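You operate a simulated robot arm through the tools that you are given. There is no shell and no other tool. Be economical: measure what you need, move in short steps, check, and stop when the job is done.

Carry out the task below with a simulated two-armed robot. There is one attempt and no reset: what you move stays moved.

TASK
Brush the salt off the navy cushion, zip it and rack it.
Fine: white hand brush, put back; zip fully shut; both hands, square on the main shelf. Set down upright: white hand brush. What is to be rubbed or washed off counts as gone when no trace of it is left.

It is judged by the outcome, as a careful person would: the job done as asked, and still so three seconds after it is handed in. It fails if anything else is knocked over, pushed out of place, dropped, spilled or broken.

THE ROBOT
Two 7-joint arms with two-finger parallel grippers on one trunk, on a base that drives. Base frame: it is fixed to the floor where the robot stands at the start and does not move with it; the origin is under the middle of the robot, x ahead of it, y to its left, z up; the surface under the hand at the start is at about z = 850. Readings come in mm, degrees, newtons and seconds.
The left shoulder is at the start at [50, 165, 1255], the right one opposite. With the tool pointing down near the work surface each hand reaches from about 100 to 680 mm from the robot's upright axis, wherever it stands, measured 20 degrees to its own side. Places, roughly: main shelf of the gear rack [500, -1200, 800]; zip knob [400, -300, 900]. Payload 3.91 kg a hand.
The TCP of each hand is the grasp point between the finger pads, 30 mm short of the fingertips. In the tool frame z runs along the fingers and y along their closing line. Largest opening 110 mm; finger width 20, thickness 10; the body of the gripper, 48 by 112 mm, starts 55 mm behind the TCP.
Orientation is that of the tool frame in the base frame, as a unit quaternion [x, y, z, w]. With the fingers straight down and closing along the base's y, the tool's x points along the base's -x, its y along +y and its z along -z.

THE INTERFACE
- The arms move only by the tool arm_command. It takes "left_rows", "right_rows" or both (then of equal length, played together; a hand with none holds still); each is a list of rows, each a list of 7 numbers: the shift along the base's x, y, z in mm, then the turn, a rotation vector about the base's x, y, z in degrees, then the opening in per cent of the stroke, from 0 (shut) to 100 (fully open). In form: [[dx, dy, dz, ax, ay, az, fingers], ...]. A call has 1 to 10 rows; each row shifts and turns the commanded pose from where the row before left it. A row lasts 0.2 s, in which the tool goes at most 50 mm and 8.6 degrees; a call with a longer step from one row to the next is refused whole, and so is a gripper value outside its range. Where a pose cannot be reached the arm comes as near as it can. A force on the tool above 40 N (or 10 N above the force at the start of the call, whichever is more), or a blocked arm, ends the call early, and 0.2 s more pass. The fingers move at their own pace (about 45 mm/s each) and stop on an object; they squeeze with about 38 N. The grip force told is the motor's: it shows also when the fingers shut on nothing. Time passes only in rows, and 0.2 s behind the last, so rows that do not move let the fingers close. It gives the time, the measured TCP pose, the force on the tool (base axes), the opening and the grip force at its end, in the units of the frame above (readings bear some noise), with the torque about the TCP (base axes, N m) and any sound that the robot's microphone picked up.
- Cameras (640 x 400 px; columns grow to the right, rows downward): "scene" is now at [107.6, -35.9, 1423.6]; the picture's right is [-0.41, -0.91, 0.00], its down [-0.54, 0.24, -0.80] and it looks along [0.73, -0.33, -0.59] (base axes); focal length 239 px, centre (320, 200). "left" rides on the left gripper at [72, -17, -103] in its tool frame; the picture's right is [0.23, 0.97, 0.00], its down [-0.76, 0.18, -0.62] and it looks along [-0.61, 0.14, 0.78] (tool axes); focal length 222 px, centre (320, 200). "right" rides on the right gripper at [72, 17, -103] in its tool frame; the picture's right is [-0.23, 0.97, 0.00], its down [-0.76, -0.18, -0.62] and it looks along [-0.61, -0.14, 0.78] (tool axes); focal length 222 px, centre (320, 200). There is no depth. A picture from a camera that has moved, and an enlarged one, comes with that camera's place and axes in the base frame and with its lens.
- get_image(camera): a new picture of that camera. It takes no simulated time.
- lift_body(by): slides the trunk up (or, below 0, down) by that many mm; the arms and the scene camera ride with it, the base frame stays. It gives what a move gives, with no picture.
- drive_base(legs): drives the robot by 1 to 6 legs, each [ahead, left, turn to the left] in mm, mm and degrees, along the robot's own axes; the way and the turn of a leg run together, so that a leg with both is an arc; at most 1500 mm and 180 degrees a leg. The arms and the cameras ride along, it lands a little off, and it stops where it bumps. It gives what a move gives.
- pan_tilt(pan, tilt): turns the head with the scene camera to pan (to the left, within 80 degrees either way) and tilt (down, from -29 to 69), counted from straight ahead of the robot. It gives what a move gives.
- close_up(camera, box): a new picture of the part [left, top, right, bottom] of that camera's present view, enlarged. It takes no simulated time.
- close_job(): hands the job in; it is judged then, once.

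Work in short steps. Places have to be worked out from the pictures, the camera data and where the tool is seen: move nearer, look again, correct. Check each grasp and each placing, and mend what went wrong. You have 120 turns and 92 pictures in all, those below and enlarged ones among them. Open the grippers and draw the arms clear of the work before you hand the job in, unless the task says otherwise; then end with one line.

The tools are called as name(argument=value, ...) on one line, values as JSON. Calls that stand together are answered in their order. arm_command: Moves the arms, as the interface text tells. Its arguments: {"type":"object","properties":{"left_rows":{"type":"array","items":{"type":"array","items":{"type":"number"}}},"right_rows":{"type":"array","items":{"type":"array","items":{"type":"number"}}}},"required":[]} The other tools are called the same way: lift_body (by) slides the trunk up or down; drive_base (legs) drives the base; pan_tilt (pan, tilt) turns the head that bears the scene camera; get_image (camera) takes a picture; close_up (camera, box) takes an enlarged picture of a part of a camera's view; close_job () hands the job in.

At the start:

```text
clock: 0.0
left_tool_pos: [415.2, 33.6, 1184.4]
left_ee_rot: [0.001, 1.0, 0.0, 0.0]
left_ft_force: [0.5, 0.0, 0.3]
left_wrist_torque: [-0.01, -0.03, 0.0]
left_width: 109.9
left_grasp_force: 0.1
right_tool_pos: [388.7, -351.0, 1273.0]
right_ee_rot: [0.0, 1.0, 0.0, 0.0]
right_ft_force: [0.2, 0.1, 0.3]
right_wrist_torque: [0.02, 0.02, 0.0]
right_width: 110.1
right_grasp_force: 0.1
trunk travel left (down, up): [-475.0, 28.0]
robot x, y, heading: [3.9, 1.2, -0.1]
head pan, tilt: [-24.3, 36.5]
```

scene: 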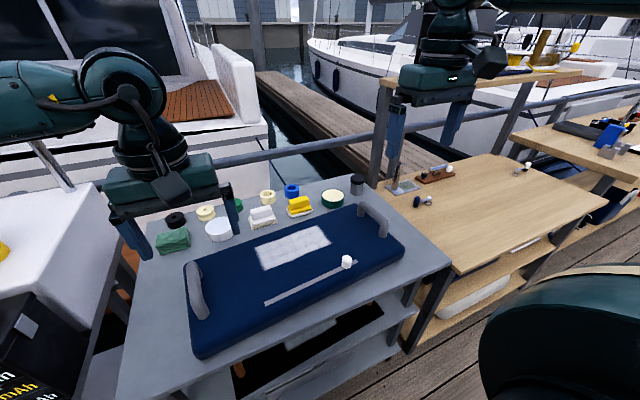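
right: 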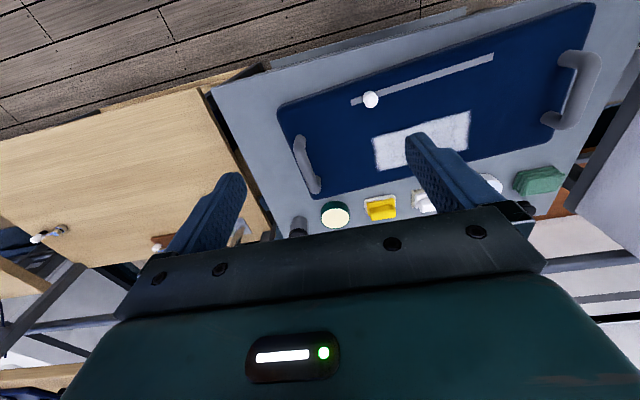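
left: 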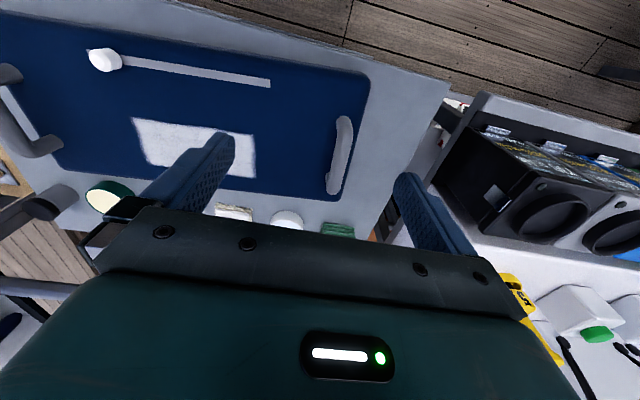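

I see the navy cushion with a white salt patch, a zip with a white knob, two handles, and items behind it. I'll enlarge the view to identify the white brush.

close_up(camera="scene", box=[110, 160, 430, 360])

close_up(camera="scene", box=[150, 165, 390, 315])

```text
2.00 times, centred on (270, 260) of scene
camera zoom: at [107.6, -35.9, 1423.6], right [-0.41, -0.91, 0.0], down [-0.54, 0.24, -0.8], along [0.73, -0.33, -0.59], focal length 479 px, centre (420, 80)
```

zoom: 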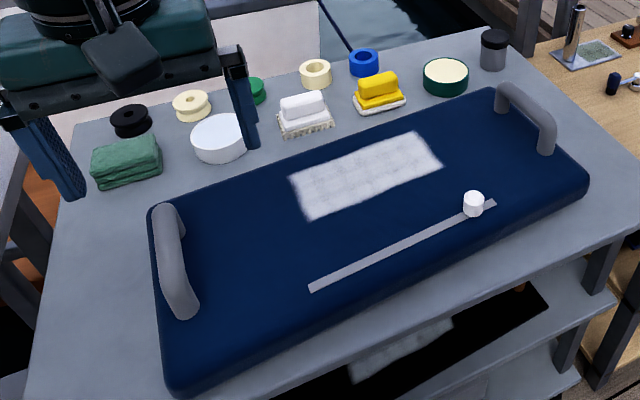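

```text
2.67 times, centred on (270, 240) of scene
camera zoom: at [107.6, -35.9, 1423.6], right [-0.41, -0.91, 0.0], down [-0.54, 0.24, -0.8], along [0.73, -0.33, -0.59], focal length 638 px, centre (453, 93)
```

zoom: 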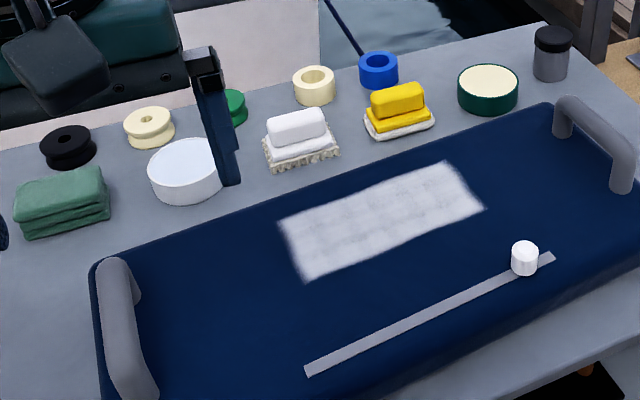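

The white brush stands at about [780, -115] and the cushion handles at about [510, 86] and [555, -420]. Next I look at the gear rack to the right.

pan_tilt(pan=-68, tilt=30)

get_image(camera="scene")

```text
clock: 1.1
left_tool_pos: [414.8, 32.0, 1184.3]
left_ee_rot: [0.001, 1.0, 0.0, 0.0]
left_ft_force: [-0.1, -0.6, 0.1]
left_wrist_torque: [0.0, 0.0, 0.0]
left_width: 110.0
left_grasp_force: 0.0
right_tool_pos: [388.9, -350.3, 1274.0]
right_ee_rot: [0.0, 1.0, 0.0, 0.0]
right_ft_force: [0.3, 0.1, 0.4]
right_wrist_torque: [-0.01, 0.02, 0.0]
right_width: 109.9
right_grasp_force: 0.0
trunk travel left (down, up): [-475.0, 28.0]
robot x, y, heading: [-2.8, -0.5, -0.0]
head pan, tilt: [-68.0, 30.0]
```

```text
86 pictures are left
camera scene: at [62.1, -83.8, 1433.6], right [-0.93, -0.38, 0.0], down [-0.19, 0.46, -0.87], along [0.33, -0.8, -0.5], focal length 239 px, centre (320, 200)
```

scene: 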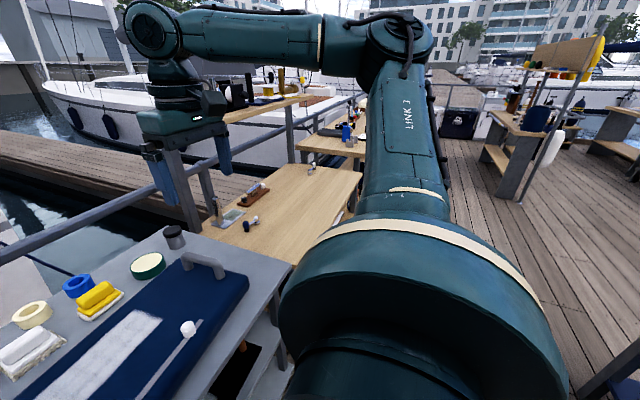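

The wooden bench right of this table is the gear rack; its main shelf has small items at the far edge. Now I look down in front to see how far the base may move ahead.

pan_tilt(pan=-10, tilt=50)

get_image(camera="scene")

```text
clock: 2.4
left_tool_pos: [415.7, 32.6, 1183.4]
left_ee_rot: [-0.001, 1.0, 0.0, 0.0]
left_ft_force: [0.2, 0.5, 0.2]
left_wrist_torque: [0.0, -0.07, 0.03]
left_width: 110.1
left_grasp_force: 0.1
right_tool_pos: [389.0, -351.6, 1273.2]
right_ee_rot: [0.0, 1.0, 0.0, 0.0]
right_ft_force: [-0.1, 0.7, -0.1]
right_wrist_torque: [0.01, 0.01, 0.0]
right_width: 109.9
right_grasp_force: 0.1
trunk travel left (down, up): [-475.0, 28.0]
robot x, y, heading: [-1.4, -2.3, -0.1]
head pan, tilt: [-10.0, 50.0]
```

```text
85 pictures are left
camera scene: at [103.9, -13.4, 1404.1], right [-0.17, -0.98, 0.0], down [-0.75, 0.13, -0.64], along [0.63, -0.11, -0.77], focal length 239 px, centre (320, 200)
```

scene: 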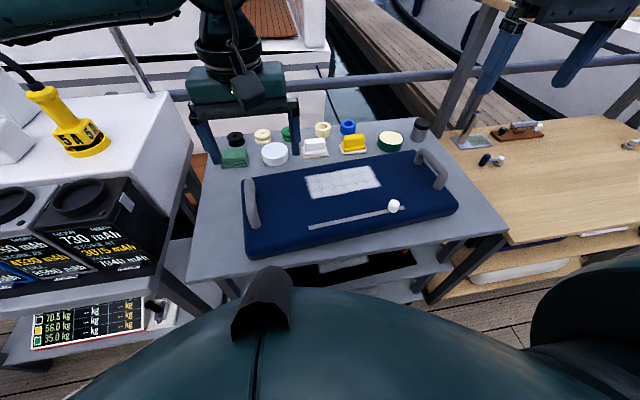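

The table's front edge is about x=365 and the brush near x≈765, out of hand reach. I drive ahead in a small step.

drive_base(legs=[[60, 0, 0]])

```text
clock: 3.3
left_tool_pos: [474.5, 33.3, 1182.4]
left_ee_rot: [-0.001, 1.0, 0.0, -0.001]
left_ft_force: [0.5, -0.5, -0.5]
left_wrist_torque: [0.02, 0.02, -0.03]
left_width: 110.2
left_grasp_force: 0.1
right_tool_pos: [449.3, -350.9, 1273.5]
right_ee_rot: [-0.001, 1.0, -0.001, -0.001]
right_ft_force: [0.5, 0.8, -0.1]
right_wrist_torque: [0.0, 0.06, 0.0]
right_width: 110.2
right_grasp_force: 0.0
trunk travel left (down, up): [-475.0, 28.0]
robot x, y, heading: [60.4, -2.4, 0.0]
head pan, tilt: [-10.0, 50.0]
```

No bump. Another 50 mm.

drive_base(legs=[[50, 0, 0]])

pan_tilt(pan=-12, tilt=45)

get_image(camera="scene")

```text
clock: 4.5
left_tool_pos: [519.0, 33.5, 1183.8]
left_ee_rot: [-0.001, 1.0, 0.0, -0.001]
left_ft_force: [-0.2, 0.1, 0.0]
left_wrist_torque: [0.03, -0.01, 0.0]
left_width: 110.1
left_grasp_force: 0.1
right_tool_pos: [492.9, -350.6, 1273.8]
right_ee_rot: [-0.001, 1.0, -0.001, 0.001]
right_ft_force: [-0.3, -0.5, -0.5]
right_wrist_torque: [0.01, -0.05, 0.01]
right_width: 109.9
right_grasp_force: 0.1
trunk travel left (down, up): [-475.0, 28.0]
robot x, y, heading: [104.7, -4.0, 0.3]
head pan, tilt: [-10.0, 50.0]
stopped in leg 1: the robot was blocked; the commanded pose is now the measured one
```

```text
clock: 5.1
left_tool_pos: [520.7, 32.9, 1183.9]
left_ee_rot: [-0.003, 1.0, 0.0, -0.001]
left_ft_force: [0.5, 0.0, -0.2]
left_wrist_torque: [0.02, -0.02, 0.02]
left_width: 109.8
left_grasp_force: 0.0
right_tool_pos: [495.3, -350.5, 1272.2]
right_ee_rot: [-0.001, 1.0, 0.0, -0.001]
right_ft_force: [-0.7, 0.4, -0.2]
right_wrist_torque: [-0.02, 0.03, 0.01]
right_width: 109.9
right_grasp_force: 0.1
trunk travel left (down, up): [-475.0, 28.0]
robot x, y, heading: [105.7, -2.7, 0.2]
head pan, tilt: [-12.0, 45.0]
```

```text
84 pictures are left
camera scene: at [213.3, -16.6, 1411.0], right [-0.21, -0.98, 0.0], down [-0.69, 0.15, -0.71], along [0.69, -0.15, -0.71], focal length 239 px, centre (320, 200)
```

scene: 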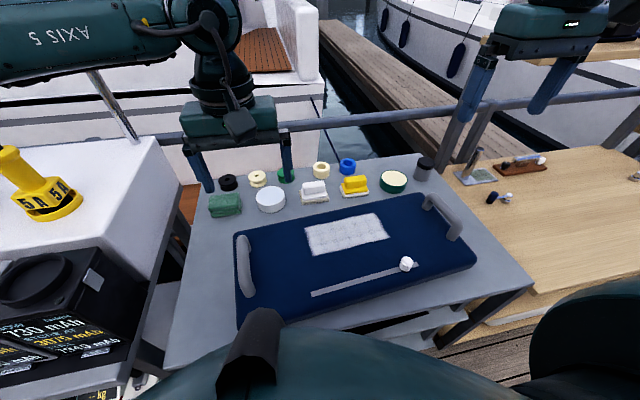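

The base touched the table at x≈105 with nothing disturbed; I back off a few mm. Then I move the right hand toward the brush (about [767, -120]) for a wrist view, with the left hand moved aside.

drive_base(legs=[[-8, 0, 0]])

arm_command(right_rows=[[23, 28, -20, 0, 0, 0, 100], [23, 28, -20, 0, 0, 0, 100], [23, 28, -20, 0, 0, 0, 100], [23, 28, -20, 0, 0, 0, 100], [23, 28, -20, 0, 0, 0, 100], [23, 28, -20, 0, 0, 0, 100], [23, 28, -20, 0, 0, 0, 100], [23, 28, -20, 0, 0, 0, 100]], left_rows=[[0, 22, 0, 0, 0, 0, 100], [0, 22, 0, 0, 0, 0, 100], [0, 22, 0, 0, 0, 0, 100], [0, 22, 0, 0, 0, 0, 100], [0, 22, 0, 0, 0, 0, 100], [0, 22, 0, 0, 0, 0, 100], [0, 22, 0, 0, 0, 0, 100], [0, 22, 0, 0, 0, 0, 100]])

get_image(camera="right")

```text
clock: 5.8
left_tool_pos: [512.2, 33.9, 1183.3]
left_ee_rot: [-0.002, 1.0, -0.001, -0.001]
left_ft_force: [-0.1, -0.3, -0.7]
left_wrist_torque: [-0.02, -0.01, 0.0]
left_width: 109.7
left_grasp_force: 0.1
right_tool_pos: [487.5, -350.9, 1272.6]
right_ee_rot: [-0.001, 1.0, 0.0, 0.0]
right_ft_force: [-0.5, 0.4, -0.2]
right_wrist_torque: [-0.04, -0.05, -0.02]
right_width: 110.1
right_grasp_force: 0.1
trunk travel left (down, up): [-475.0, 28.0]
robot x, y, heading: [99.0, -2.5, 0.0]
head pan, tilt: [-12.0, 45.0]
```

```text
clock: 7.7
left_tool_pos: [512.5, 209.4, 1183.1]
left_ee_rot: [-0.003, 1.0, 0.0, -0.002]
left_ft_force: [0.8, 0.2, -0.7]
left_wrist_torque: [0.01, -0.01, 0.01]
left_width: 110.0
left_grasp_force: 0.0
right_tool_pos: [617.3, -180.6, 1128.6]
right_ee_rot: [0.001, 1.0, 0.0, 0.0]
right_ft_force: [0.1, 0.4, -0.8]
right_wrist_torque: [0.01, 0.0, 0.03]
right_width: 110.0
right_grasp_force: 0.0
right hand out of reach, approached as far as the arm can: row 6, 7, 8
trunk travel left (down, up): [-475.0, 28.0]
robot x, y, heading: [96.9, 0.2, 0.2]
head pan, tilt: [-12.0, 45.0]
```

```text
83 pictures are left
camera right: at [544.2, -163.8, 1233.4], right [0.23, 0.97, 0.0], down [0.76, -0.18, 0.62], along [0.61, -0.14, -0.78], focal length 222 px, centre (320, 200)
```

right: 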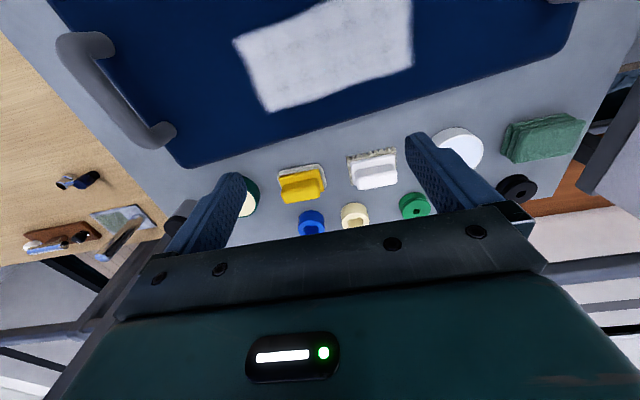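

The straight-down hand can't reach that far at this height. The brush is confirmed at [766, -117]; I enlarge it to see its shape and turn.

close_up(camera="right", box=[270, 125, 430, 225])

```text
4.00 times, centred on (350, 175) of right
camera zoom: at [544.2, -163.8, 1233.4], right [0.23, 0.97, 0.0], down [0.76, -0.18, 0.62], along [0.61, -0.14, -0.78], focal length 888 px, centre (200, 300)
```

zoom: 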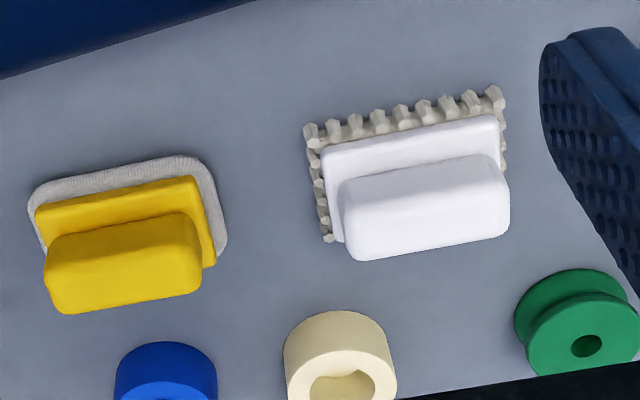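

The brush handle lies along y (~70 mm long), centre about [775, -116], with the plate below it. I raise the trunk and tilt the right hand 30° forward to gain reach, grasping along y over the handle's ends.

lift_body(by=25)

arm_command(right_rows=[[5, 10, -15, 0, -6, 0, 100], [5, 11, -15, 0, -6, 0, 100], [10, 11, -15, 0, -6, 0, 100], [10, 11, -15, 0, -6, 0, 100], [15, 11, -15, 0, -6, 0, 100], [15, 10, -15, 0, 0, 0, 100]])

get_image(camera="right")

```text
clock: 8.4
left_tool_pos: [513.0, 207.5, 1207.4]
left_ee_rot: [-0.002, 1.0, 0.0, -0.001]
left_ft_force: [0.2, -0.2, 0.3]
left_wrist_torque: [0.02, -0.03, 0.0]
left_width: 109.9
left_grasp_force: 0.0
right_tool_pos: [617.5, -180.8, 1153.4]
right_ee_rot: [0.0, 1.0, 0.0, 0.0]
right_ft_force: [0.6, 0.5, -0.6]
right_wrist_torque: [-0.06, 0.01, -0.01]
right_width: 109.9
right_grasp_force: 0.0
trunk travel left (down, up): [-500.0, 3.0]
robot x, y, heading: [98.5, 0.0, 0.0]
head pan, tilt: [-12.0, 45.0]
```

```text
clock: 9.8
left_tool_pos: [510.3, 207.5, 1207.7]
left_ee_rot: [-0.001, 1.0, 0.0, -0.001]
left_ft_force: [1.0, -0.2, -0.9]
left_wrist_torque: [-0.02, 0.0, 0.03]
left_width: 109.9
left_grasp_force: 0.2
right_tool_pos: [647.0, -160.6, 1085.0]
right_ee_rot: [-0.001, 0.966, 0.001, 0.259]
right_ft_force: [-0.5, -1.0, -0.2]
right_wrist_torque: [-0.05, 0.01, 0.02]
right_width: 110.1
right_grasp_force: 0.1
right hand out of reach, approached as far as the arm can: row 3, 4, 5, 6
trunk travel left (down, up): [-500.0, 3.0]
robot x, y, heading: [97.2, 2.4, -0.1]
head pan, tilt: [-12.0, 45.0]
```

```text
81 pictures are left
camera right: at [532.4, -144.0, 1139.0], right [0.19, 0.97, 0.11], down [0.35, -0.18, 0.92], along [0.92, -0.14, -0.37], focal length 222 px, centre (320, 200)
```

right: 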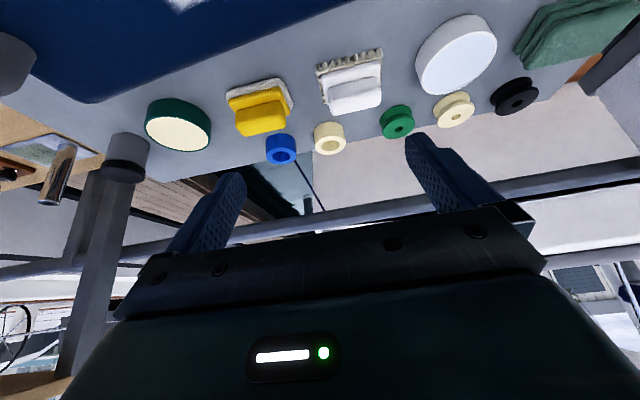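

Reach seems to grow as the hand goes lower. I go down 90 mm (still well above the cushion) and then outward.

arm_command(right_rows=[[0, 0, -30, 0, 0, 0, 100], [0, 0, -30, 0, 0, 0, 100], [0, 0, -20, 0, 0, 0, 100]])

```text
clock: 10.6
left_tool_pos: [512.7, 209.2, 1207.0]
left_ee_rot: [-0.001, 1.0, 0.0, -0.001]
left_ft_force: [0.3, -0.4, -0.1]
left_wrist_torque: [-0.02, -0.03, 0.03]
left_width: 109.9
left_grasp_force: 0.1
right_tool_pos: [629.0, -187.1, 1027.8]
right_ee_rot: [-0.001, 0.966, 0.001, 0.259]
right_ft_force: [0.3, -0.2, 0.7]
right_wrist_torque: [0.0, 0.04, -0.01]
right_width: 110.0
right_grasp_force: 0.1
right hand out of reach, approached as far as the arm can: row 1, 2, 3
trunk travel left (down, up): [-500.0, 3.0]
robot x, y, heading: [94.9, -4.8, 0.1]
head pan, tilt: [-12.0, 45.0]
```

The arm is straight-limited from a high shoulder, so lowering the trunk should help reach. I first raise the right hand, then lower the trunk by 150.

arm_command(right_rows=[[-30, -30, 40, 0, 0, 0, 100], [-30, -30, 40, 0, 0, 0, 100], [-10, -10, 45, 0, 0, 0, 100], [0, 0, 45, 0, 0, 0, 100]], left_rows=[[0, 0, 40, 0, 0, 0, 100], [0, 0, 40, 0, 0, 0, 100], [0, 0, 0, 0, 0, 0, 100], [0, 0, 0, 0, 0, 0, 100]])

get_image(camera="scene")

```text
refused: row 1 steps farther than a row can; nothing moved
```

```text
80 pictures are left
camera scene: at [205.0, -16.8, 1436.0], right [-0.21, -0.98, 0.0], down [-0.69, 0.15, -0.71], along [0.69, -0.15, -0.71], focal length 239 px, centre (320, 200)
```

scene: 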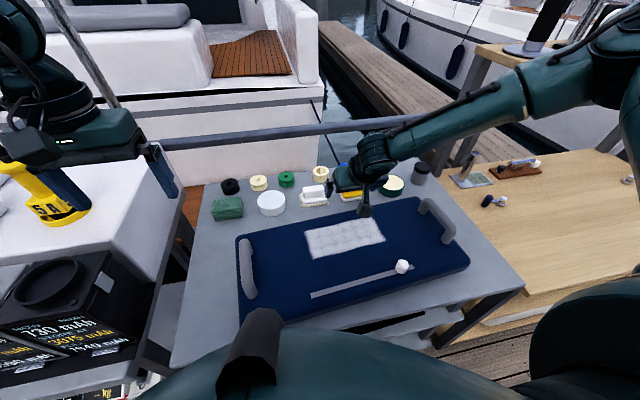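

The elbow is swung out right, so the limit is reaching across to the left. Shifting the base left should place the brush ahead of the right shoulder; I raise the hands, then drive left 120 with a small back-off.

arm_command(right_rows=[[-20, -20, 35, 0, 0, 0, 100], [-20, -20, 35, 0, 0, 0, 100], [-20, -20, 35, 0, 0, 0, 100], [0, 0, 45, 0, 0, 0, 100]], left_rows=[[0, -30, 20, 0, 0, 0, 100], [0, -30, 20, 0, 0, 0, 100], [0, -30, 10, 0, 0, 0, 100], [0, -30, 0, 0, 0, 0, 100]])

drive_base(legs=[[-10, 60, 0], [0, 60, 0]])

```text
clock: 11.6
left_tool_pos: [511.0, 88.4, 1260.3]
left_ee_rot: [-0.001, 1.0, 0.0, -0.001]
left_ft_force: [0.4, -0.7, 0.2]
left_wrist_torque: [0.02, 0.01, -0.01]
left_width: 110.0
left_grasp_force: 0.1
right_tool_pos: [568.8, -246.2, 1179.5]
right_ee_rot: [-0.001, 0.966, 0.0, 0.258]
right_ft_force: [0.4, 0.0, 0.3]
right_wrist_torque: [0.0, 0.0, -0.01]
right_width: 110.0
right_grasp_force: 0.1
trunk travel left (down, up): [-500.0, 3.0]
robot x, y, heading: [95.7, -1.5, -0.0]
head pan, tilt: [-12.0, 45.0]
```

```text
clock: 13.6
left_tool_pos: [501.5, 207.4, 1260.1]
left_ee_rot: [-0.001, 1.0, 0.0, -0.001]
left_ft_force: [0.7, 0.0, -0.5]
left_wrist_torque: [0.06, -0.01, 0.0]
left_width: 109.8
left_grasp_force: 0.1
right_tool_pos: [558.5, -127.8, 1179.2]
right_ee_rot: [-0.001, 0.966, 0.0, 0.259]
right_ft_force: [0.2, 0.0, -0.6]
right_wrist_torque: [-0.03, 0.02, 0.0]
right_width: 110.0
right_grasp_force: 0.0
trunk travel left (down, up): [-500.0, 3.0]
robot x, y, heading: [85.7, 122.1, 0.2]
head pan, tilt: [-12.0, 45.0]
```

Now the hand stands directly behind the brush. I advance outward and down to test the reach.

arm_command(right_rows=[[25, 2, -35, 0, 0, 0, 100], [25, 2, -35, 0, 0, 0, 100], [25, 2, -35, 0, 0, 0, 100], [30, 2, -30, 0, 0, 0, 100], [30, 2, -20, 0, 0, 0, 100]])

```text
clock: 14.8
left_tool_pos: [500.3, 208.0, 1259.6]
left_ee_rot: [-0.003, 1.0, -0.001, -0.002]
left_ft_force: [-0.1, -0.2, -0.6]
left_wrist_torque: [-0.06, 0.01, 0.04]
left_width: 110.3
left_grasp_force: 0.1
right_tool_pos: [684.4, -125.7, 1034.5]
right_ee_rot: [-0.001, 0.966, -0.001, 0.259]
right_ft_force: [0.1, 0.3, -0.8]
right_wrist_torque: [-0.02, 0.02, -0.02]
right_width: 109.7
right_grasp_force: 0.0
right hand out of reach, approached as far as the arm can: row 5
trunk travel left (down, up): [-500.0, 3.0]
robot x, y, heading: [82.8, 119.5, 0.4]
head pan, tilt: [-12.0, 45.0]
```

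Need ~90 mm more. Turning the robot left will bring the right shoulder forward; I first pull the left hand inward to keep it clear of the left bench, then turn 18°.

arm_command(left_rows=[[-15, -35, 0, 0, 0, 0, 100], [-15, -35, 0, 0, 0, 0, 100], [-15, -35, 0, 0, 0, 0, 100], [-15, -35, 0, 0, 0, 0, 100]], right_rows=[[-20, -5, 10, 0, 0, 0, 100], [-10, -10, 0, 0, 0, 0, 100], [0, 0, 0, 0, 0, 0, 100], [0, 0, 0, 0, 0, 0, 100]])

drive_base(legs=[[0, 0, 18]])

```text
clock: 15.8
left_tool_pos: [441.0, 67.5, 1258.8]
left_ee_rot: [-0.002, 1.0, 0.001, -0.001]
left_ft_force: [-0.6, -0.1, 0.4]
left_wrist_torque: [0.02, -0.01, 0.0]
left_width: 110.0
left_grasp_force: 0.0
right_tool_pos: [653.5, -142.1, 1043.8]
right_ee_rot: [-0.002, 0.966, 0.002, 0.258]
right_ft_force: [0.2, 0.2, 0.4]
right_wrist_torque: [0.03, 0.02, 0.03]
right_width: 109.7
right_grasp_force: 0.1
trunk travel left (down, up): [-500.0, 3.0]
robot x, y, heading: [84.3, 117.8, 0.3]
head pan, tilt: [-12.0, 45.0]
```

```text
clock: 17.2
left_tool_pos: [438.7, 179.9, 1259.3]
left_ee_rot: [-0.158, 0.987, -0.001, -0.001]
left_ft_force: [0.8, -0.2, 0.7]
left_wrist_torque: [-0.02, -0.01, -0.01]
left_width: 110.0
left_grasp_force: 0.0
right_tool_pos: [705.5, 45.7, 1044.8]
right_ee_rot: [-0.15, 0.954, 0.041, 0.256]
right_ft_force: [0.3, -0.5, -0.3]
right_wrist_torque: [0.0, -0.02, 0.0]
right_width: 110.1
right_grasp_force: 0.0
trunk travel left (down, up): [-500.0, 3.0]
robot x, y, heading: [84.2, 118.6, 18.0]
head pan, tilt: [-12.0, 45.0]
```

No bump. I turn another 15° to bring the shoulder closer.

drive_base(legs=[[0, 0, 15]])

get_image(camera="scene")

```text
clock: 18.4
left_tool_pos: [410.7, 268.4, 1259.8]
left_ee_rot: [-0.285, 0.959, 0.0, -0.002]
left_ft_force: [-0.2, 0.7, -0.1]
left_wrist_torque: [0.0, -0.02, 0.02]
left_width: 109.9
left_grasp_force: 0.1
right_tool_pos: [703.6, 207.3, 1043.8]
right_ee_rot: [-0.274, 0.926, 0.073, 0.248]
right_ft_force: [0.3, 0.6, 0.6]
right_wrist_torque: [0.02, 0.0, -0.01]
right_width: 109.9
right_grasp_force: 0.1
trunk travel left (down, up): [-500.0, 3.0]
robot x, y, heading: [90.0, 122.1, 33.0]
head pan, tilt: [-12.0, 45.0]
```

```text
79 pictures are left
camera scene: at [186.2, 164.2, 1436.0], right [0.36, -0.93, 0.0], down [-0.66, -0.25, -0.71], along [0.66, 0.25, -0.71], focal length 239 px, centre (320, 200)
```

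scene: 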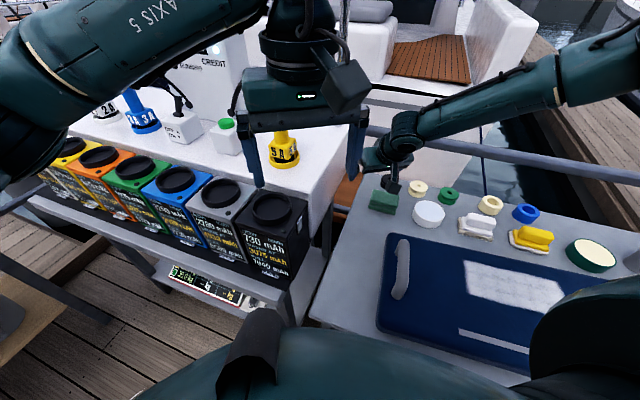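

Now I sweep the right hand back over to the brush, turning the wrist −33° so the closing line is along y again, at safe height.

arm_command(right_rows=[[-5, -40, 5, 0, 0, -4.2, 100], [-5, -40, 5, 0, 0, -4.2, 100], [0, -40, 0, 0, 0, -4.1, 100], [0, -40, 0, 0, 0, -4.1, 100], [0, -40, 0, 0, 0, -4.1, 100], [0, -40, 0, 0, 0, -4.1, 100], [0, -40, 0, 0, 0, -4.1, 100], [0, -43, 0, 0, 0, -4.1, 100]])

get_image(camera="right")

```text
clock: 20.2
left_tool_pos: [410.3, 265.7, 1259.4]
left_ee_rot: [-0.284, 0.959, 0.001, 0.0]
left_ft_force: [0.2, -0.4, -0.5]
left_wrist_torque: [0.01, 0.0, 0.02]
left_width: 110.1
left_grasp_force: 0.0
right_tool_pos: [693.8, -116.8, 1054.1]
right_ee_rot: [0.002, 0.966, 0.0, 0.258]
right_ft_force: [-0.2, 1.0, -0.7]
right_wrist_torque: [0.03, -0.01, 0.01]
right_width: 110.1
right_grasp_force: 0.1
trunk travel left (down, up): [-500.0, 3.0]
robot x, y, heading: [84.8, 120.5, 33.0]
head pan, tilt: [-12.0, 45.0]
```

```text
78 pictures are left
camera right: at [578.7, -100.4, 1108.9], right [0.2, 0.97, 0.12], down [0.35, -0.18, 0.92], along [0.92, -0.14, -0.38], focal length 222 px, centre (320, 200)
```

right: 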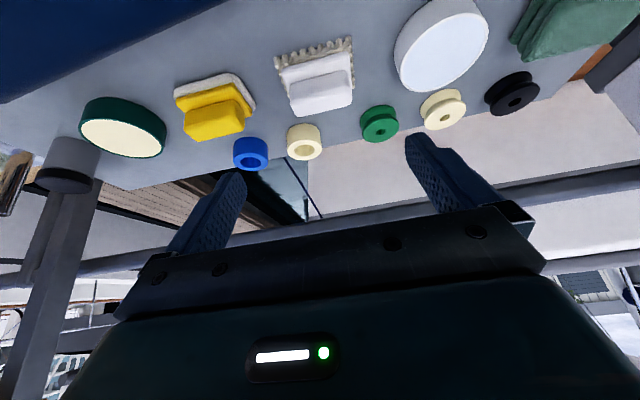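

Reach is fine now. I move closer, to about [740, -116, 985], and look again.

arm_command(right_rows=[[20, 0, -23, 0, 0, 0, 100], [13, 0, -23, 0, 0, 0, 100], [13, 0, -23, 0, 0, 0, 100]])

close_up(camera="right", box=[160, 0, 480, 200])

```text
clock: 21.0
left_tool_pos: [412.0, 268.2, 1258.8]
left_ee_rot: [-0.284, 0.959, 0.001, 0.0]
left_ft_force: [1.0, 0.0, 0.5]
left_wrist_torque: [0.02, 0.03, -0.02]
left_width: 109.8
left_grasp_force: 0.1
right_tool_pos: [741.7, -115.9, 984.9]
right_ee_rot: [0.001, 0.966, 0.0, 0.257]
right_ft_force: [-0.4, 0.3, -0.3]
right_wrist_torque: [-0.02, 0.06, 0.01]
right_width: 109.9
right_grasp_force: 0.0
trunk travel left (down, up): [-500.0, 3.0]
robot x, y, heading: [91.5, 119.1, 32.9]
head pan, tilt: [-12.0, 45.0]
```

```text
2.00 times, centred on (320, 100) of right
camera zoom: at [626.8, -99.4, 1039.3], right [0.2, 0.97, 0.11], down [0.35, -0.18, 0.92], along [0.92, -0.14, -0.38], focal length 444 px, centre (320, 400)
```

zoom: 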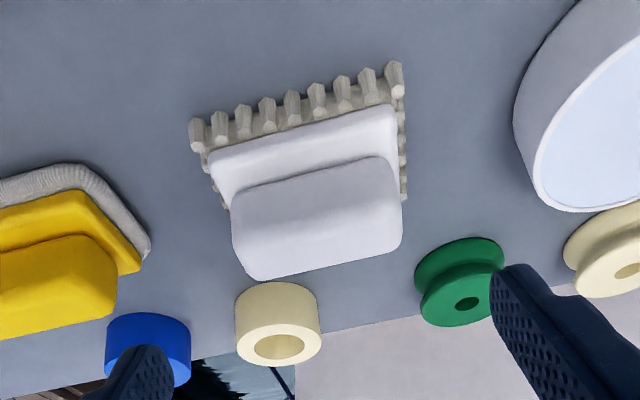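

The brush is aligned with y: centre y≈-114, handle x≈762–797, handle top z≈905. I go down with the fingers at 84 % straddling the handle, to TCP [768, -114, 915].

arm_command(right_rows=[[6, 1, -18, 0, 0, 0, 84], [6, 1, -18, 0, 0, 0, 84], [7, 0, -17, 0, 0, 0, 84], [7, 0, -17, 0, 0, 0, 84], [0, 0, 0, 0, 0, 0, 84]])

get_image(camera="right")

```text
clock: 22.2
left_tool_pos: [410.8, 267.5, 1259.4]
left_ee_rot: [-0.284, 0.959, -0.001, -0.001]
left_ft_force: [0.0, -0.2, -0.3]
left_wrist_torque: [0.02, 0.02, 0.01]
left_width: 110.0
left_grasp_force: 0.1
right_tool_pos: [767.5, -114.1, 915.8]
right_ee_rot: [0.001, 0.966, -0.001, 0.259]
right_ft_force: [-0.1, -1.0, -0.7]
right_wrist_torque: [-0.01, 0.02, 0.02]
right_width: 92.4
right_grasp_force: 0.0
trunk travel left (down, up): [-500.0, 3.0]
robot x, y, heading: [82.3, 118.4, 32.9]
head pan, tilt: [-12.0, 45.0]
```

```text
76 pictures are left
camera right: at [651.3, -97.9, 969.4], right [0.2, 0.97, 0.11], down [0.35, -0.18, 0.92], along [0.92, -0.14, -0.37], focal length 222 px, centre (320, 200)
```

right: 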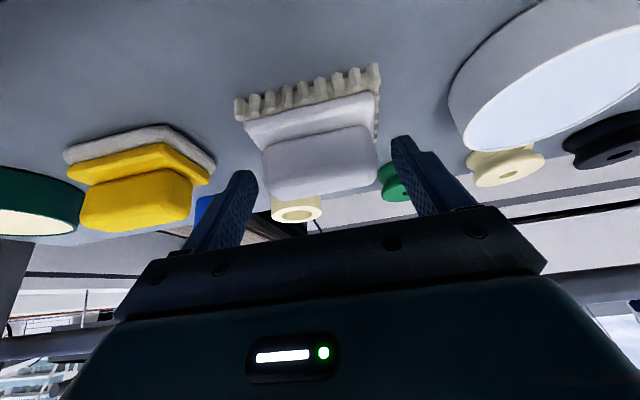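

Triangulating the two views gives the handle at z≈889–915 and x≈757–785, so I raise 9 mm, pull back 6 mm, and close.

arm_command(right_rows=[[-6, 0, 9, 0, 0, 0, 84], [0, 0, 0, 0, 0, 0, 40], [0, 0, 0, 0, 0, 0, 0], [0, 0, 0, 0, 0, 0, 0], [0, 0, 0, 0, 0, 0, 0]])

get_image(camera="right")

```text
clock: 23.4
left_tool_pos: [409.8, 268.8, 1259.6]
left_ee_rot: [-0.283, 0.959, -0.001, 0.0]
left_ft_force: [0.2, 0.0, 0.0]
left_wrist_torque: [-0.01, 0.0, -0.01]
left_width: 109.9
left_grasp_force: 0.0
right_tool_pos: [762.0, -114.6, 924.8]
right_ee_rot: [0.0, 0.966, 0.0, 0.259]
right_ft_force: [-1.3, -0.4, 1.1]
right_wrist_torque: [-0.04, 0.01, -0.02]
right_width: 71.5
right_grasp_force: 38.0
trunk travel left (down, up): [-500.0, 3.0]
robot x, y, heading: [86.9, 121.7, 32.9]
head pan, tilt: [-12.0, 45.0]
```

```text
75 pictures are left
camera right: at [645.6, -97.7, 978.1], right [0.2, 0.97, 0.11], down [0.35, -0.18, 0.92], along [0.92, -0.14, -0.37], focal length 222 px, centre (320, 200)
```

right: 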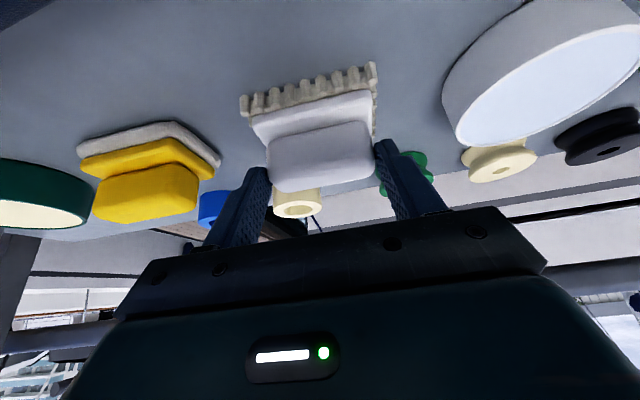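

Gripped at 71.5 mm on the handle. I lift straight up 90 mm and check.

arm_command(right_rows=[[0, 0, 15, 0, 0, 0, 0], [0, 0, 25, 0, 0, 0, 0], [0, 0, 25, 0, 0, 0, 0], [0, 0, 25, 0, 0, 0, 0]])

get_image(camera="right")

pan_tilt(pan=-42, tilt=48)

get_image(camera="scene")

```text
clock: 24.4
left_tool_pos: [410.3, 268.3, 1259.3]
left_ee_rot: [-0.284, 0.959, -0.001, -0.001]
left_ft_force: [1.0, -0.4, 0.4]
left_wrist_torque: [0.01, -0.02, 0.0]
left_width: 109.9
left_grasp_force: 0.1
right_tool_pos: [759.9, -113.6, 1015.2]
right_ee_rot: [0.001, 0.966, 0.0, 0.258]
right_ft_force: [-0.3, -0.1, -0.9]
right_wrist_torque: [-0.01, 0.02, 0.0]
right_width: 71.9
right_grasp_force: 37.9
trunk travel left (down, up): [-500.0, 3.0]
robot x, y, heading: [90.8, 118.0, 33.2]
head pan, tilt: [-12.0, 45.0]
```

```text
74 pictures are left
camera right: at [644.0, -96.4, 1069.3], right [0.2, 0.97, 0.11], down [0.35, -0.18, 0.92], along [0.92, -0.14, -0.38], focal length 222 px, centre (320, 200)
```

right: 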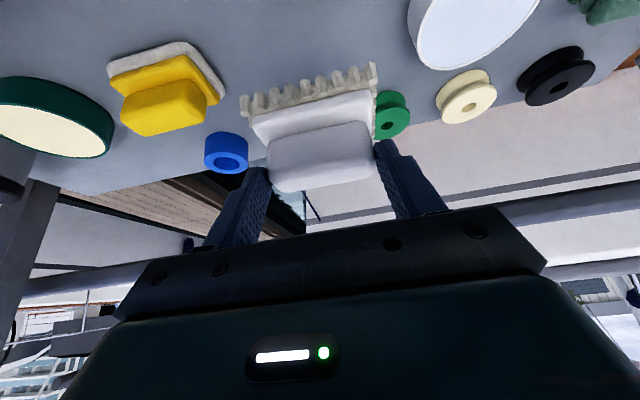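

```text
clock: 25.4
left_tool_pos: [410.6, 268.5, 1258.5]
left_ee_rot: [-0.283, 0.959, 0.0, -0.001]
left_ft_force: [0.2, -1.0, 0.0]
left_wrist_torque: [-0.01, 0.01, 0.03]
left_width: 109.8
left_grasp_force: 0.0
right_tool_pos: [759.8, -113.5, 1013.8]
right_ee_rot: [0.001, 0.966, 0.0, 0.259]
right_ft_force: [0.9, -0.2, -0.6]
right_wrist_torque: [-0.03, 0.04, 0.02]
right_width: 72.0
right_grasp_force: 38.0
trunk travel left (down, up): [-500.0, 3.0]
robot x, y, heading: [88.6, 116.8, 32.8]
head pan, tilt: [-42.0, 48.0]
```

```text
73 pictures are left
camera scene: at [188.3, 122.4, 1431.8], right [-0.16, -0.99, 0.0], down [-0.73, 0.12, -0.67], along [0.66, -0.1, -0.74], focal length 239 px, centre (320, 200)
```

scene: 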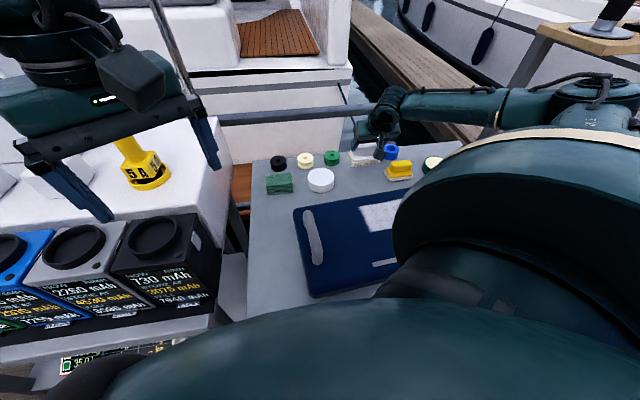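

The brush is held upright. The salt patch spans about x 514–622, y −57…−266 at z≈905; I move over its far left end and then feel down gently for contact.

arm_command(right_rows=[[-33, 6, 0, 0, 0, 0, 0], [-33, 6, 0, 0, 0, 0, 0], [-33, 6, 0, 0, 0, 0, 0], [-33, 6, 0, 0, 0, 0, 0], [0, 0, -10, 0, 0, 0, 0], [0, 0, -8, 0, 0, 0, 0], [0, 0, -5, 0, 0, 0, 0]])

get_image(camera="right")

```text
clock: 27.0
left_tool_pos: [411.5, 269.3, 1260.0]
left_ee_rot: [-0.284, 0.959, -0.001, 0.0]
left_ft_force: [-0.5, 1.6, 1.3]
left_wrist_torque: [0.0, 0.0, -0.03]
left_width: 109.7
left_grasp_force: 0.1
right_tool_pos: [628.5, -89.9, 989.4]
right_ee_rot: [0.001, 0.966, 0.0, 0.259]
right_ft_force: [0.3, -0.2, -0.4]
right_wrist_torque: [0.02, 0.03, 0.01]
right_width: 72.1
right_grasp_force: 37.8
trunk travel left (down, up): [-500.0, 3.0]
robot x, y, heading: [85.8, 121.2, 32.6]
head pan, tilt: [-42.0, 48.0]
```

```text
72 pictures are left
camera right: at [513.4, -73.1, 1044.0], right [0.2, 0.97, 0.11], down [0.35, -0.18, 0.92], along [0.92, -0.14, -0.37], focal length 222 px, centre (320, 200)
```

right: 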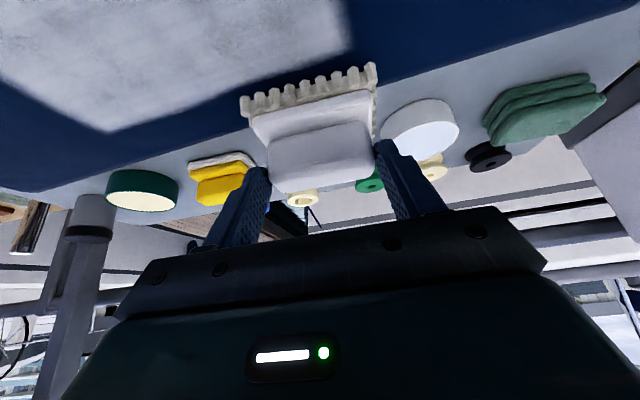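

Consistent geometry. I continue down in small steps until contact shows.

arm_command(right_rows=[[0, 0, -4, 0, 0, 0, 0], [0, 0, -3, 0, 0, 0, 0], [0, 0, -3, 0, 0, 0, 0]])

```text
clock: 27.8
left_tool_pos: [410.4, 268.6, 1258.8]
left_ee_rot: [-0.283, 0.959, 0.0, -0.002]
left_ft_force: [-0.4, 0.3, 0.3]
left_wrist_torque: [0.01, 0.0, 0.01]
left_width: 110.1
left_grasp_force: 0.0
right_tool_pos: [628.2, -90.4, 981.2]
right_ee_rot: [0.0, 0.966, 0.0, 0.259]
right_ft_force: [-0.4, -0.1, -0.2]
right_wrist_torque: [0.04, 0.01, 0.02]
right_width: 72.3
right_grasp_force: 38.2
trunk travel left (down, up): [-500.0, 3.0]
robot x, y, heading: [83.4, 118.2, 33.1]
head pan, tilt: [-42.0, 48.0]
```

arm_command(right_rows=[[0, 0, -2, 0, 0, 0, 0], [0, 0, -2, 0, 0, 0, 0], [0, 0, -2, 0, 0, 0, 0]])

```text
clock: 28.6
left_tool_pos: [408.6, 267.1, 1260.4]
left_ee_rot: [-0.283, 0.959, -0.001, 0.0]
left_ft_force: [-0.3, 0.4, -0.1]
left_wrist_torque: [-0.03, 0.01, 0.01]
left_width: 110.1
left_grasp_force: 0.0
right_tool_pos: [628.6, -90.4, 978.6]
right_ee_rot: [0.0, 0.965, 0.0, 0.262]
right_ft_force: [-3.2, -2.6, 21.9]
right_wrist_torque: [0.05, 0.4, 0.04]
right_width: 71.9
right_grasp_force: 37.2
trunk travel left (down, up): [-500.0, 3.0]
robot x, y, heading: [88.9, 120.0, 32.8]
head pan, tilt: [-42.0, 48.0]
```

Contact at about z=979 (22 N). I ease off slightly and make the first stroke toward −x.

arm_command(right_rows=[[0, 0, 2.5, 0, 0, 0, 0], [-20, 0, 0, 0, 0, 0, 0], [-20, 0, 0, 0, 0, 0, 0], [-20, 0, 0, 0, 0, 0, 0], [-20, 0, 0, 0, 0, 0, 0], [-20, 0, 0, 0, 0, 0, 0], [-20, 0, 0, 0, 0, 0, 0], [-15, 0, 0, 0, 0, 0, 0]])

get_image(camera="right")

```text
clock: 30.2
left_tool_pos: [409.1, 268.5, 1260.0]
left_ee_rot: [-0.284, 0.959, -0.001, 0.0]
left_ft_force: [0.5, 0.1, 0.8]
left_wrist_torque: [0.02, -0.01, -0.01]
left_width: 110.1
left_grasp_force: 0.1
right_tool_pos: [525.2, -88.5, 978.4]
right_ee_rot: [-0.001, 0.962, 0.002, 0.271]
right_ft_force: [-2.0, 1.6, 13.1]
right_wrist_torque: [-0.36, 0.28, -0.12]
right_width: 71.9
right_grasp_force: 38.1
right hand out of reach, approached as far as the arm can: row 7
trunk travel left (down, up): [-500.0, 3.0]
robot x, y, heading: [87.1, 118.9, 32.9]
head pan, tilt: [-42.0, 48.0]
stopped in row 7 (right hand): the force on the tool passed its limit at 48 N (the readings are from after the stop); the commanded pose is now the measured one
```

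```text
71 pictures are left
camera right: at [408.7, -73.2, 1030.0], right [0.19, 0.97, 0.12], down [0.32, -0.18, 0.93], along [0.93, -0.14, -0.35], focal length 222 px, centre (320, 200)
```

right: 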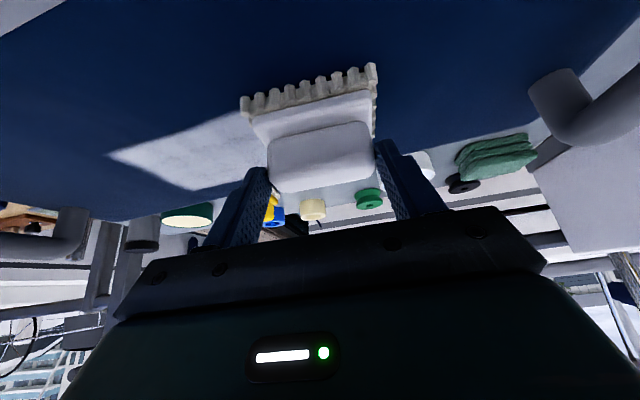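

The stroke ended at x≈525 with a reach limit on the near side. I lift the brush and look at what has been cleaned.

arm_command(right_rows=[[10, 0, 15, 0, 0, 0, 0], [20, 0, 30, 0, -1, 0, 0], [30, 0, 30, 0, 0, 0, 0], [40, 10, 20, 0, 0, 0, 0]])

get_image(camera="scene")

get_image(camera="right")

```text
clock: 31.2
left_tool_pos: [412.4, 268.0, 1259.3]
left_ee_rot: [-0.284, 0.959, 0.001, -0.002]
left_ft_force: [-0.6, -0.1, 0.0]
left_wrist_torque: [-0.02, 0.0, -0.01]
left_width: 109.8
left_grasp_force: 0.1
right_tool_pos: [626.7, -81.3, 1071.3]
right_ee_rot: [-0.002, 0.961, 0.001, 0.278]
right_ft_force: [-0.5, 0.1, -0.5]
right_wrist_torque: [0.03, 0.02, -0.03]
right_width: 71.7
right_grasp_force: 37.7
trunk travel left (down, up): [-500.0, 3.0]
robot x, y, heading: [87.7, 118.8, 32.8]
head pan, tilt: [-42.0, 48.0]
```

```text
70 pictures are left
camera scene: at [189.5, 122.5, 1431.7], right [-0.16, -0.99, 0.0], down [-0.73, 0.12, -0.67], along [0.66, -0.11, -0.74], focal length 239 px, centre (320, 200)
```

scene: 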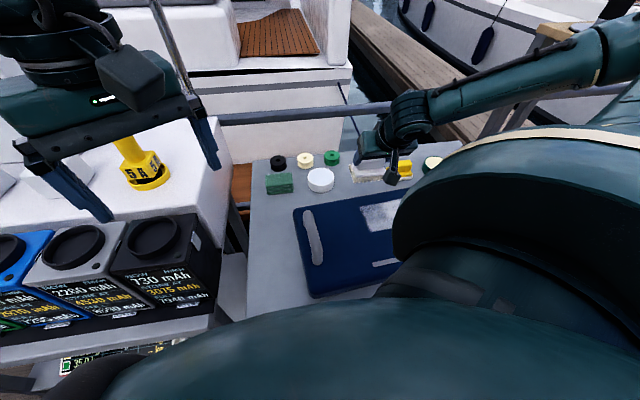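

```text
69 pictures are left
camera right: at [508.6, -64.7, 1121.6], right [0.19, 0.97, 0.12], down [0.31, -0.18, 0.93], along [0.93, -0.14, -0.34], focal length 222 px, centre (320, 200)
```

right: 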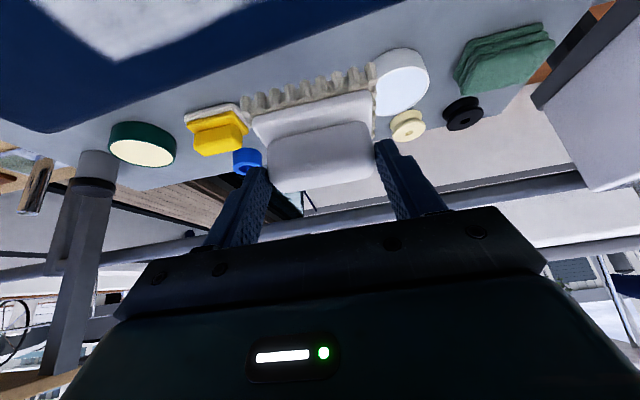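

close_up(camera="scene", box=[290, 180, 410, 300])

```text
3.33 times, centred on (350, 240) of scene
camera zoom: at [189.5, 122.5, 1431.7], right [-0.16, -0.99, 0.0], down [-0.73, 0.12, -0.67], along [0.66, -0.11, -0.74], focal length 798 px, centre (220, 67)
```

zoom: 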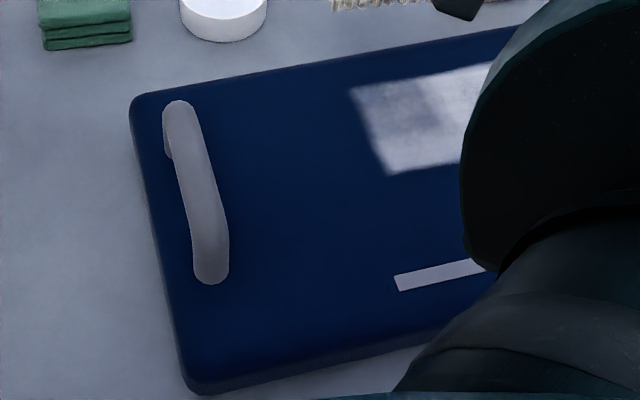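

The first strip is only lightened; several passes are needed, and the near edge exceeds reach from here. I back the base off 100 mm along world −x and view the patch with the wrist camera.

drive_base(legs=[[-84, 54, 0]])

arm_command(right_rows=[[0, -10, 0, 0, 0.9, 0, 0], [0, -10, 0, 0, 0.9, 0, 0]])

get_image(camera="right")

```text
clock: 32.4
left_tool_pos: [310.6, 268.6, 1259.2]
left_ee_rot: [-0.285, 0.959, -0.001, 0.0]
left_ft_force: [-0.1, -0.7, 0.1]
left_wrist_torque: [-0.04, -0.05, 0.0]
left_width: 110.1
left_grasp_force: 0.1
right_tool_pos: [525.5, -79.9, 1072.1]
right_ee_rot: [-0.002, 0.96, 0.001, 0.278]
right_ft_force: [-0.3, 0.1, -0.6]
right_wrist_torque: [0.01, 0.01, 0.0]
right_width: 71.9
right_grasp_force: 37.8
trunk travel left (down, up): [-500.0, 3.0]
robot x, y, heading: [-11.3, 119.5, 32.9]
head pan, tilt: [-42.0, 48.0]
```

```text
clock: 33.0
left_tool_pos: [310.6, 269.6, 1258.7]
left_ee_rot: [-0.284, 0.959, -0.001, -0.001]
left_ft_force: [0.3, -0.2, 0.5]
left_wrist_torque: [0.01, -0.03, 0.02]
left_width: 109.9
left_grasp_force: 0.1
right_tool_pos: [524.7, -100.2, 1073.1]
right_ee_rot: [-0.001, 0.965, 0.001, 0.263]
right_ft_force: [-0.5, 0.0, -0.7]
right_wrist_torque: [0.02, 0.01, 0.02]
right_width: 72.0
right_grasp_force: 38.1
trunk travel left (down, up): [-500.0, 3.0]
robot x, y, heading: [-14.5, 121.6, 32.8]
head pan, tilt: [-42.0, 48.0]
```

```text
67 pictures are left
camera right: at [410.2, -85.2, 1126.2], right [0.19, 0.97, 0.12], down [0.34, -0.18, 0.92], along [0.92, -0.14, -0.37], focal length 222 px, centre (320, 200)
```

right: 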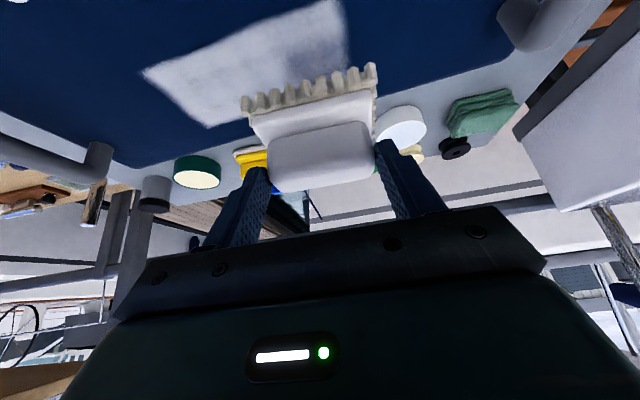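

Now I descend to the near edge of the left strip and sweep outward.

arm_command(right_rows=[[-10, 5, -32, 0, 0.3, 0, 0], [-10, 5, -32, 0, 0.2, 0, 0], [-10, 5, -27, 0, 0, 0, 0], [0, 0, -4, 0, 0, 0, 0], [22, 0, 0, 0, 0, 0, 0], [22, 0, 0, 0, 0, 0, 0], [22, 0, 0, 0, 0, 0, 0], [22, 0, 0, 0, 0, 0, 0], [22, 0, 0, 0, 0, 0, 0], [22, 0, 0, 0, 0, 0, 0]])

```text
clock: 35.1
left_tool_pos: [307.7, 269.5, 1260.3]
left_ee_rot: [-0.284, 0.959, -0.001, 0.001]
left_ft_force: [0.0, -0.6, 0.5]
left_wrist_torque: [0.01, 0.0, 0.0]
left_width: 109.8
left_grasp_force: 0.2
right_tool_pos: [625.5, -85.6, 979.1]
right_ee_rot: [-0.002, 0.965, 0.002, 0.261]
right_ft_force: [-13.0, 1.0, 17.5]
right_wrist_torque: [-0.1, 0.49, -0.13]
right_width: 71.9
right_grasp_force: 37.8
trunk travel left (down, up): [-500.0, 3.0]
robot x, y, heading: [-14.8, 120.9, 33.0]
head pan, tilt: [-42.0, 48.0]
```

Good contact (17 N). I continue back-and-forth strokes, stepping across the patch.

arm_command(right_rows=[[-32, 0, 0, 0, 0, 0, 0], [-32, 0, 0, 0, 0, 0, 0], [-32, 0, 0, 0, 0, 0, 0], [-32, 0, 0, 0, 0, 0, 0], [0, -35, 0, 0, 0, 0, 0], [32, 0, 0, 0, 0, 0, 0], [32, 0, 0, 0, 0, 0, 0], [32, 0, 0, 0, 0, 0, 0], [32, 0, 0, 0, 0, 0, 0], [0, -35, 0, 0, 0, 0, 0]])

arm_command(right_rows=[[-32, 0, 0, 0, 0, 0, 0], [-32, 0, 0, 0, 0, 0, 0], [-32, 0, 0, 0, 0, 0, 0], [-20, 0, 0, 0, 0, 0, 0], [0, -35, 0, 0, 0, 0, 0], [32, 0, 0, 0, 0, 0, 0], [32, 0, 0, 0, 0, 0, 0], [32, 0, 0, 0, 0, 0, 0], [20, 0, 0, 0, 0, 0, 0], [0, -40, 0, 0, 0, 0, 0]])

```text
clock: 37.4
left_tool_pos: [310.1, 269.9, 1258.4]
left_ee_rot: [-0.286, 0.958, -0.001, -0.001]
left_ft_force: [-0.5, -0.5, 0.4]
left_wrist_torque: [0.02, -0.02, 0.0]
left_width: 110.0
left_grasp_force: 0.1
right_tool_pos: [630.6, -155.8, 978.2]
right_ee_rot: [-0.003, 0.965, 0.002, 0.262]
right_ft_force: [3.2, 7.4, 12.5]
right_wrist_torque: [0.51, -0.24, 0.07]
right_width: 72.0
right_grasp_force: 37.7
trunk travel left (down, up): [-500.0, 3.0]
robot x, y, heading: [-11.9, 118.9, 33.3]
head pan, tilt: [-42.0, 48.0]
```

```text
clock: 39.5
left_tool_pos: [310.5, 269.4, 1259.4]
left_ee_rot: [-0.285, 0.958, -0.001, 0.0]
left_ft_force: [-0.3, 0.0, -0.7]
left_wrist_torque: [-0.02, 0.01, 0.02]
left_width: 110.3
left_grasp_force: 0.1
right_tool_pos: [630.5, -226.9, 977.5]
right_ee_rot: [-0.002, 0.965, 0.002, 0.262]
right_ft_force: [2.7, 6.8, 11.5]
right_wrist_torque: [0.12, -0.45, 0.28]
right_width: 71.8
right_grasp_force: 37.9
trunk travel left (down, up): [-500.0, 3.0]
robot x, y, heading: [-12.8, 117.6, 33.1]
head pan, tilt: [-42.0, 48.0]
```

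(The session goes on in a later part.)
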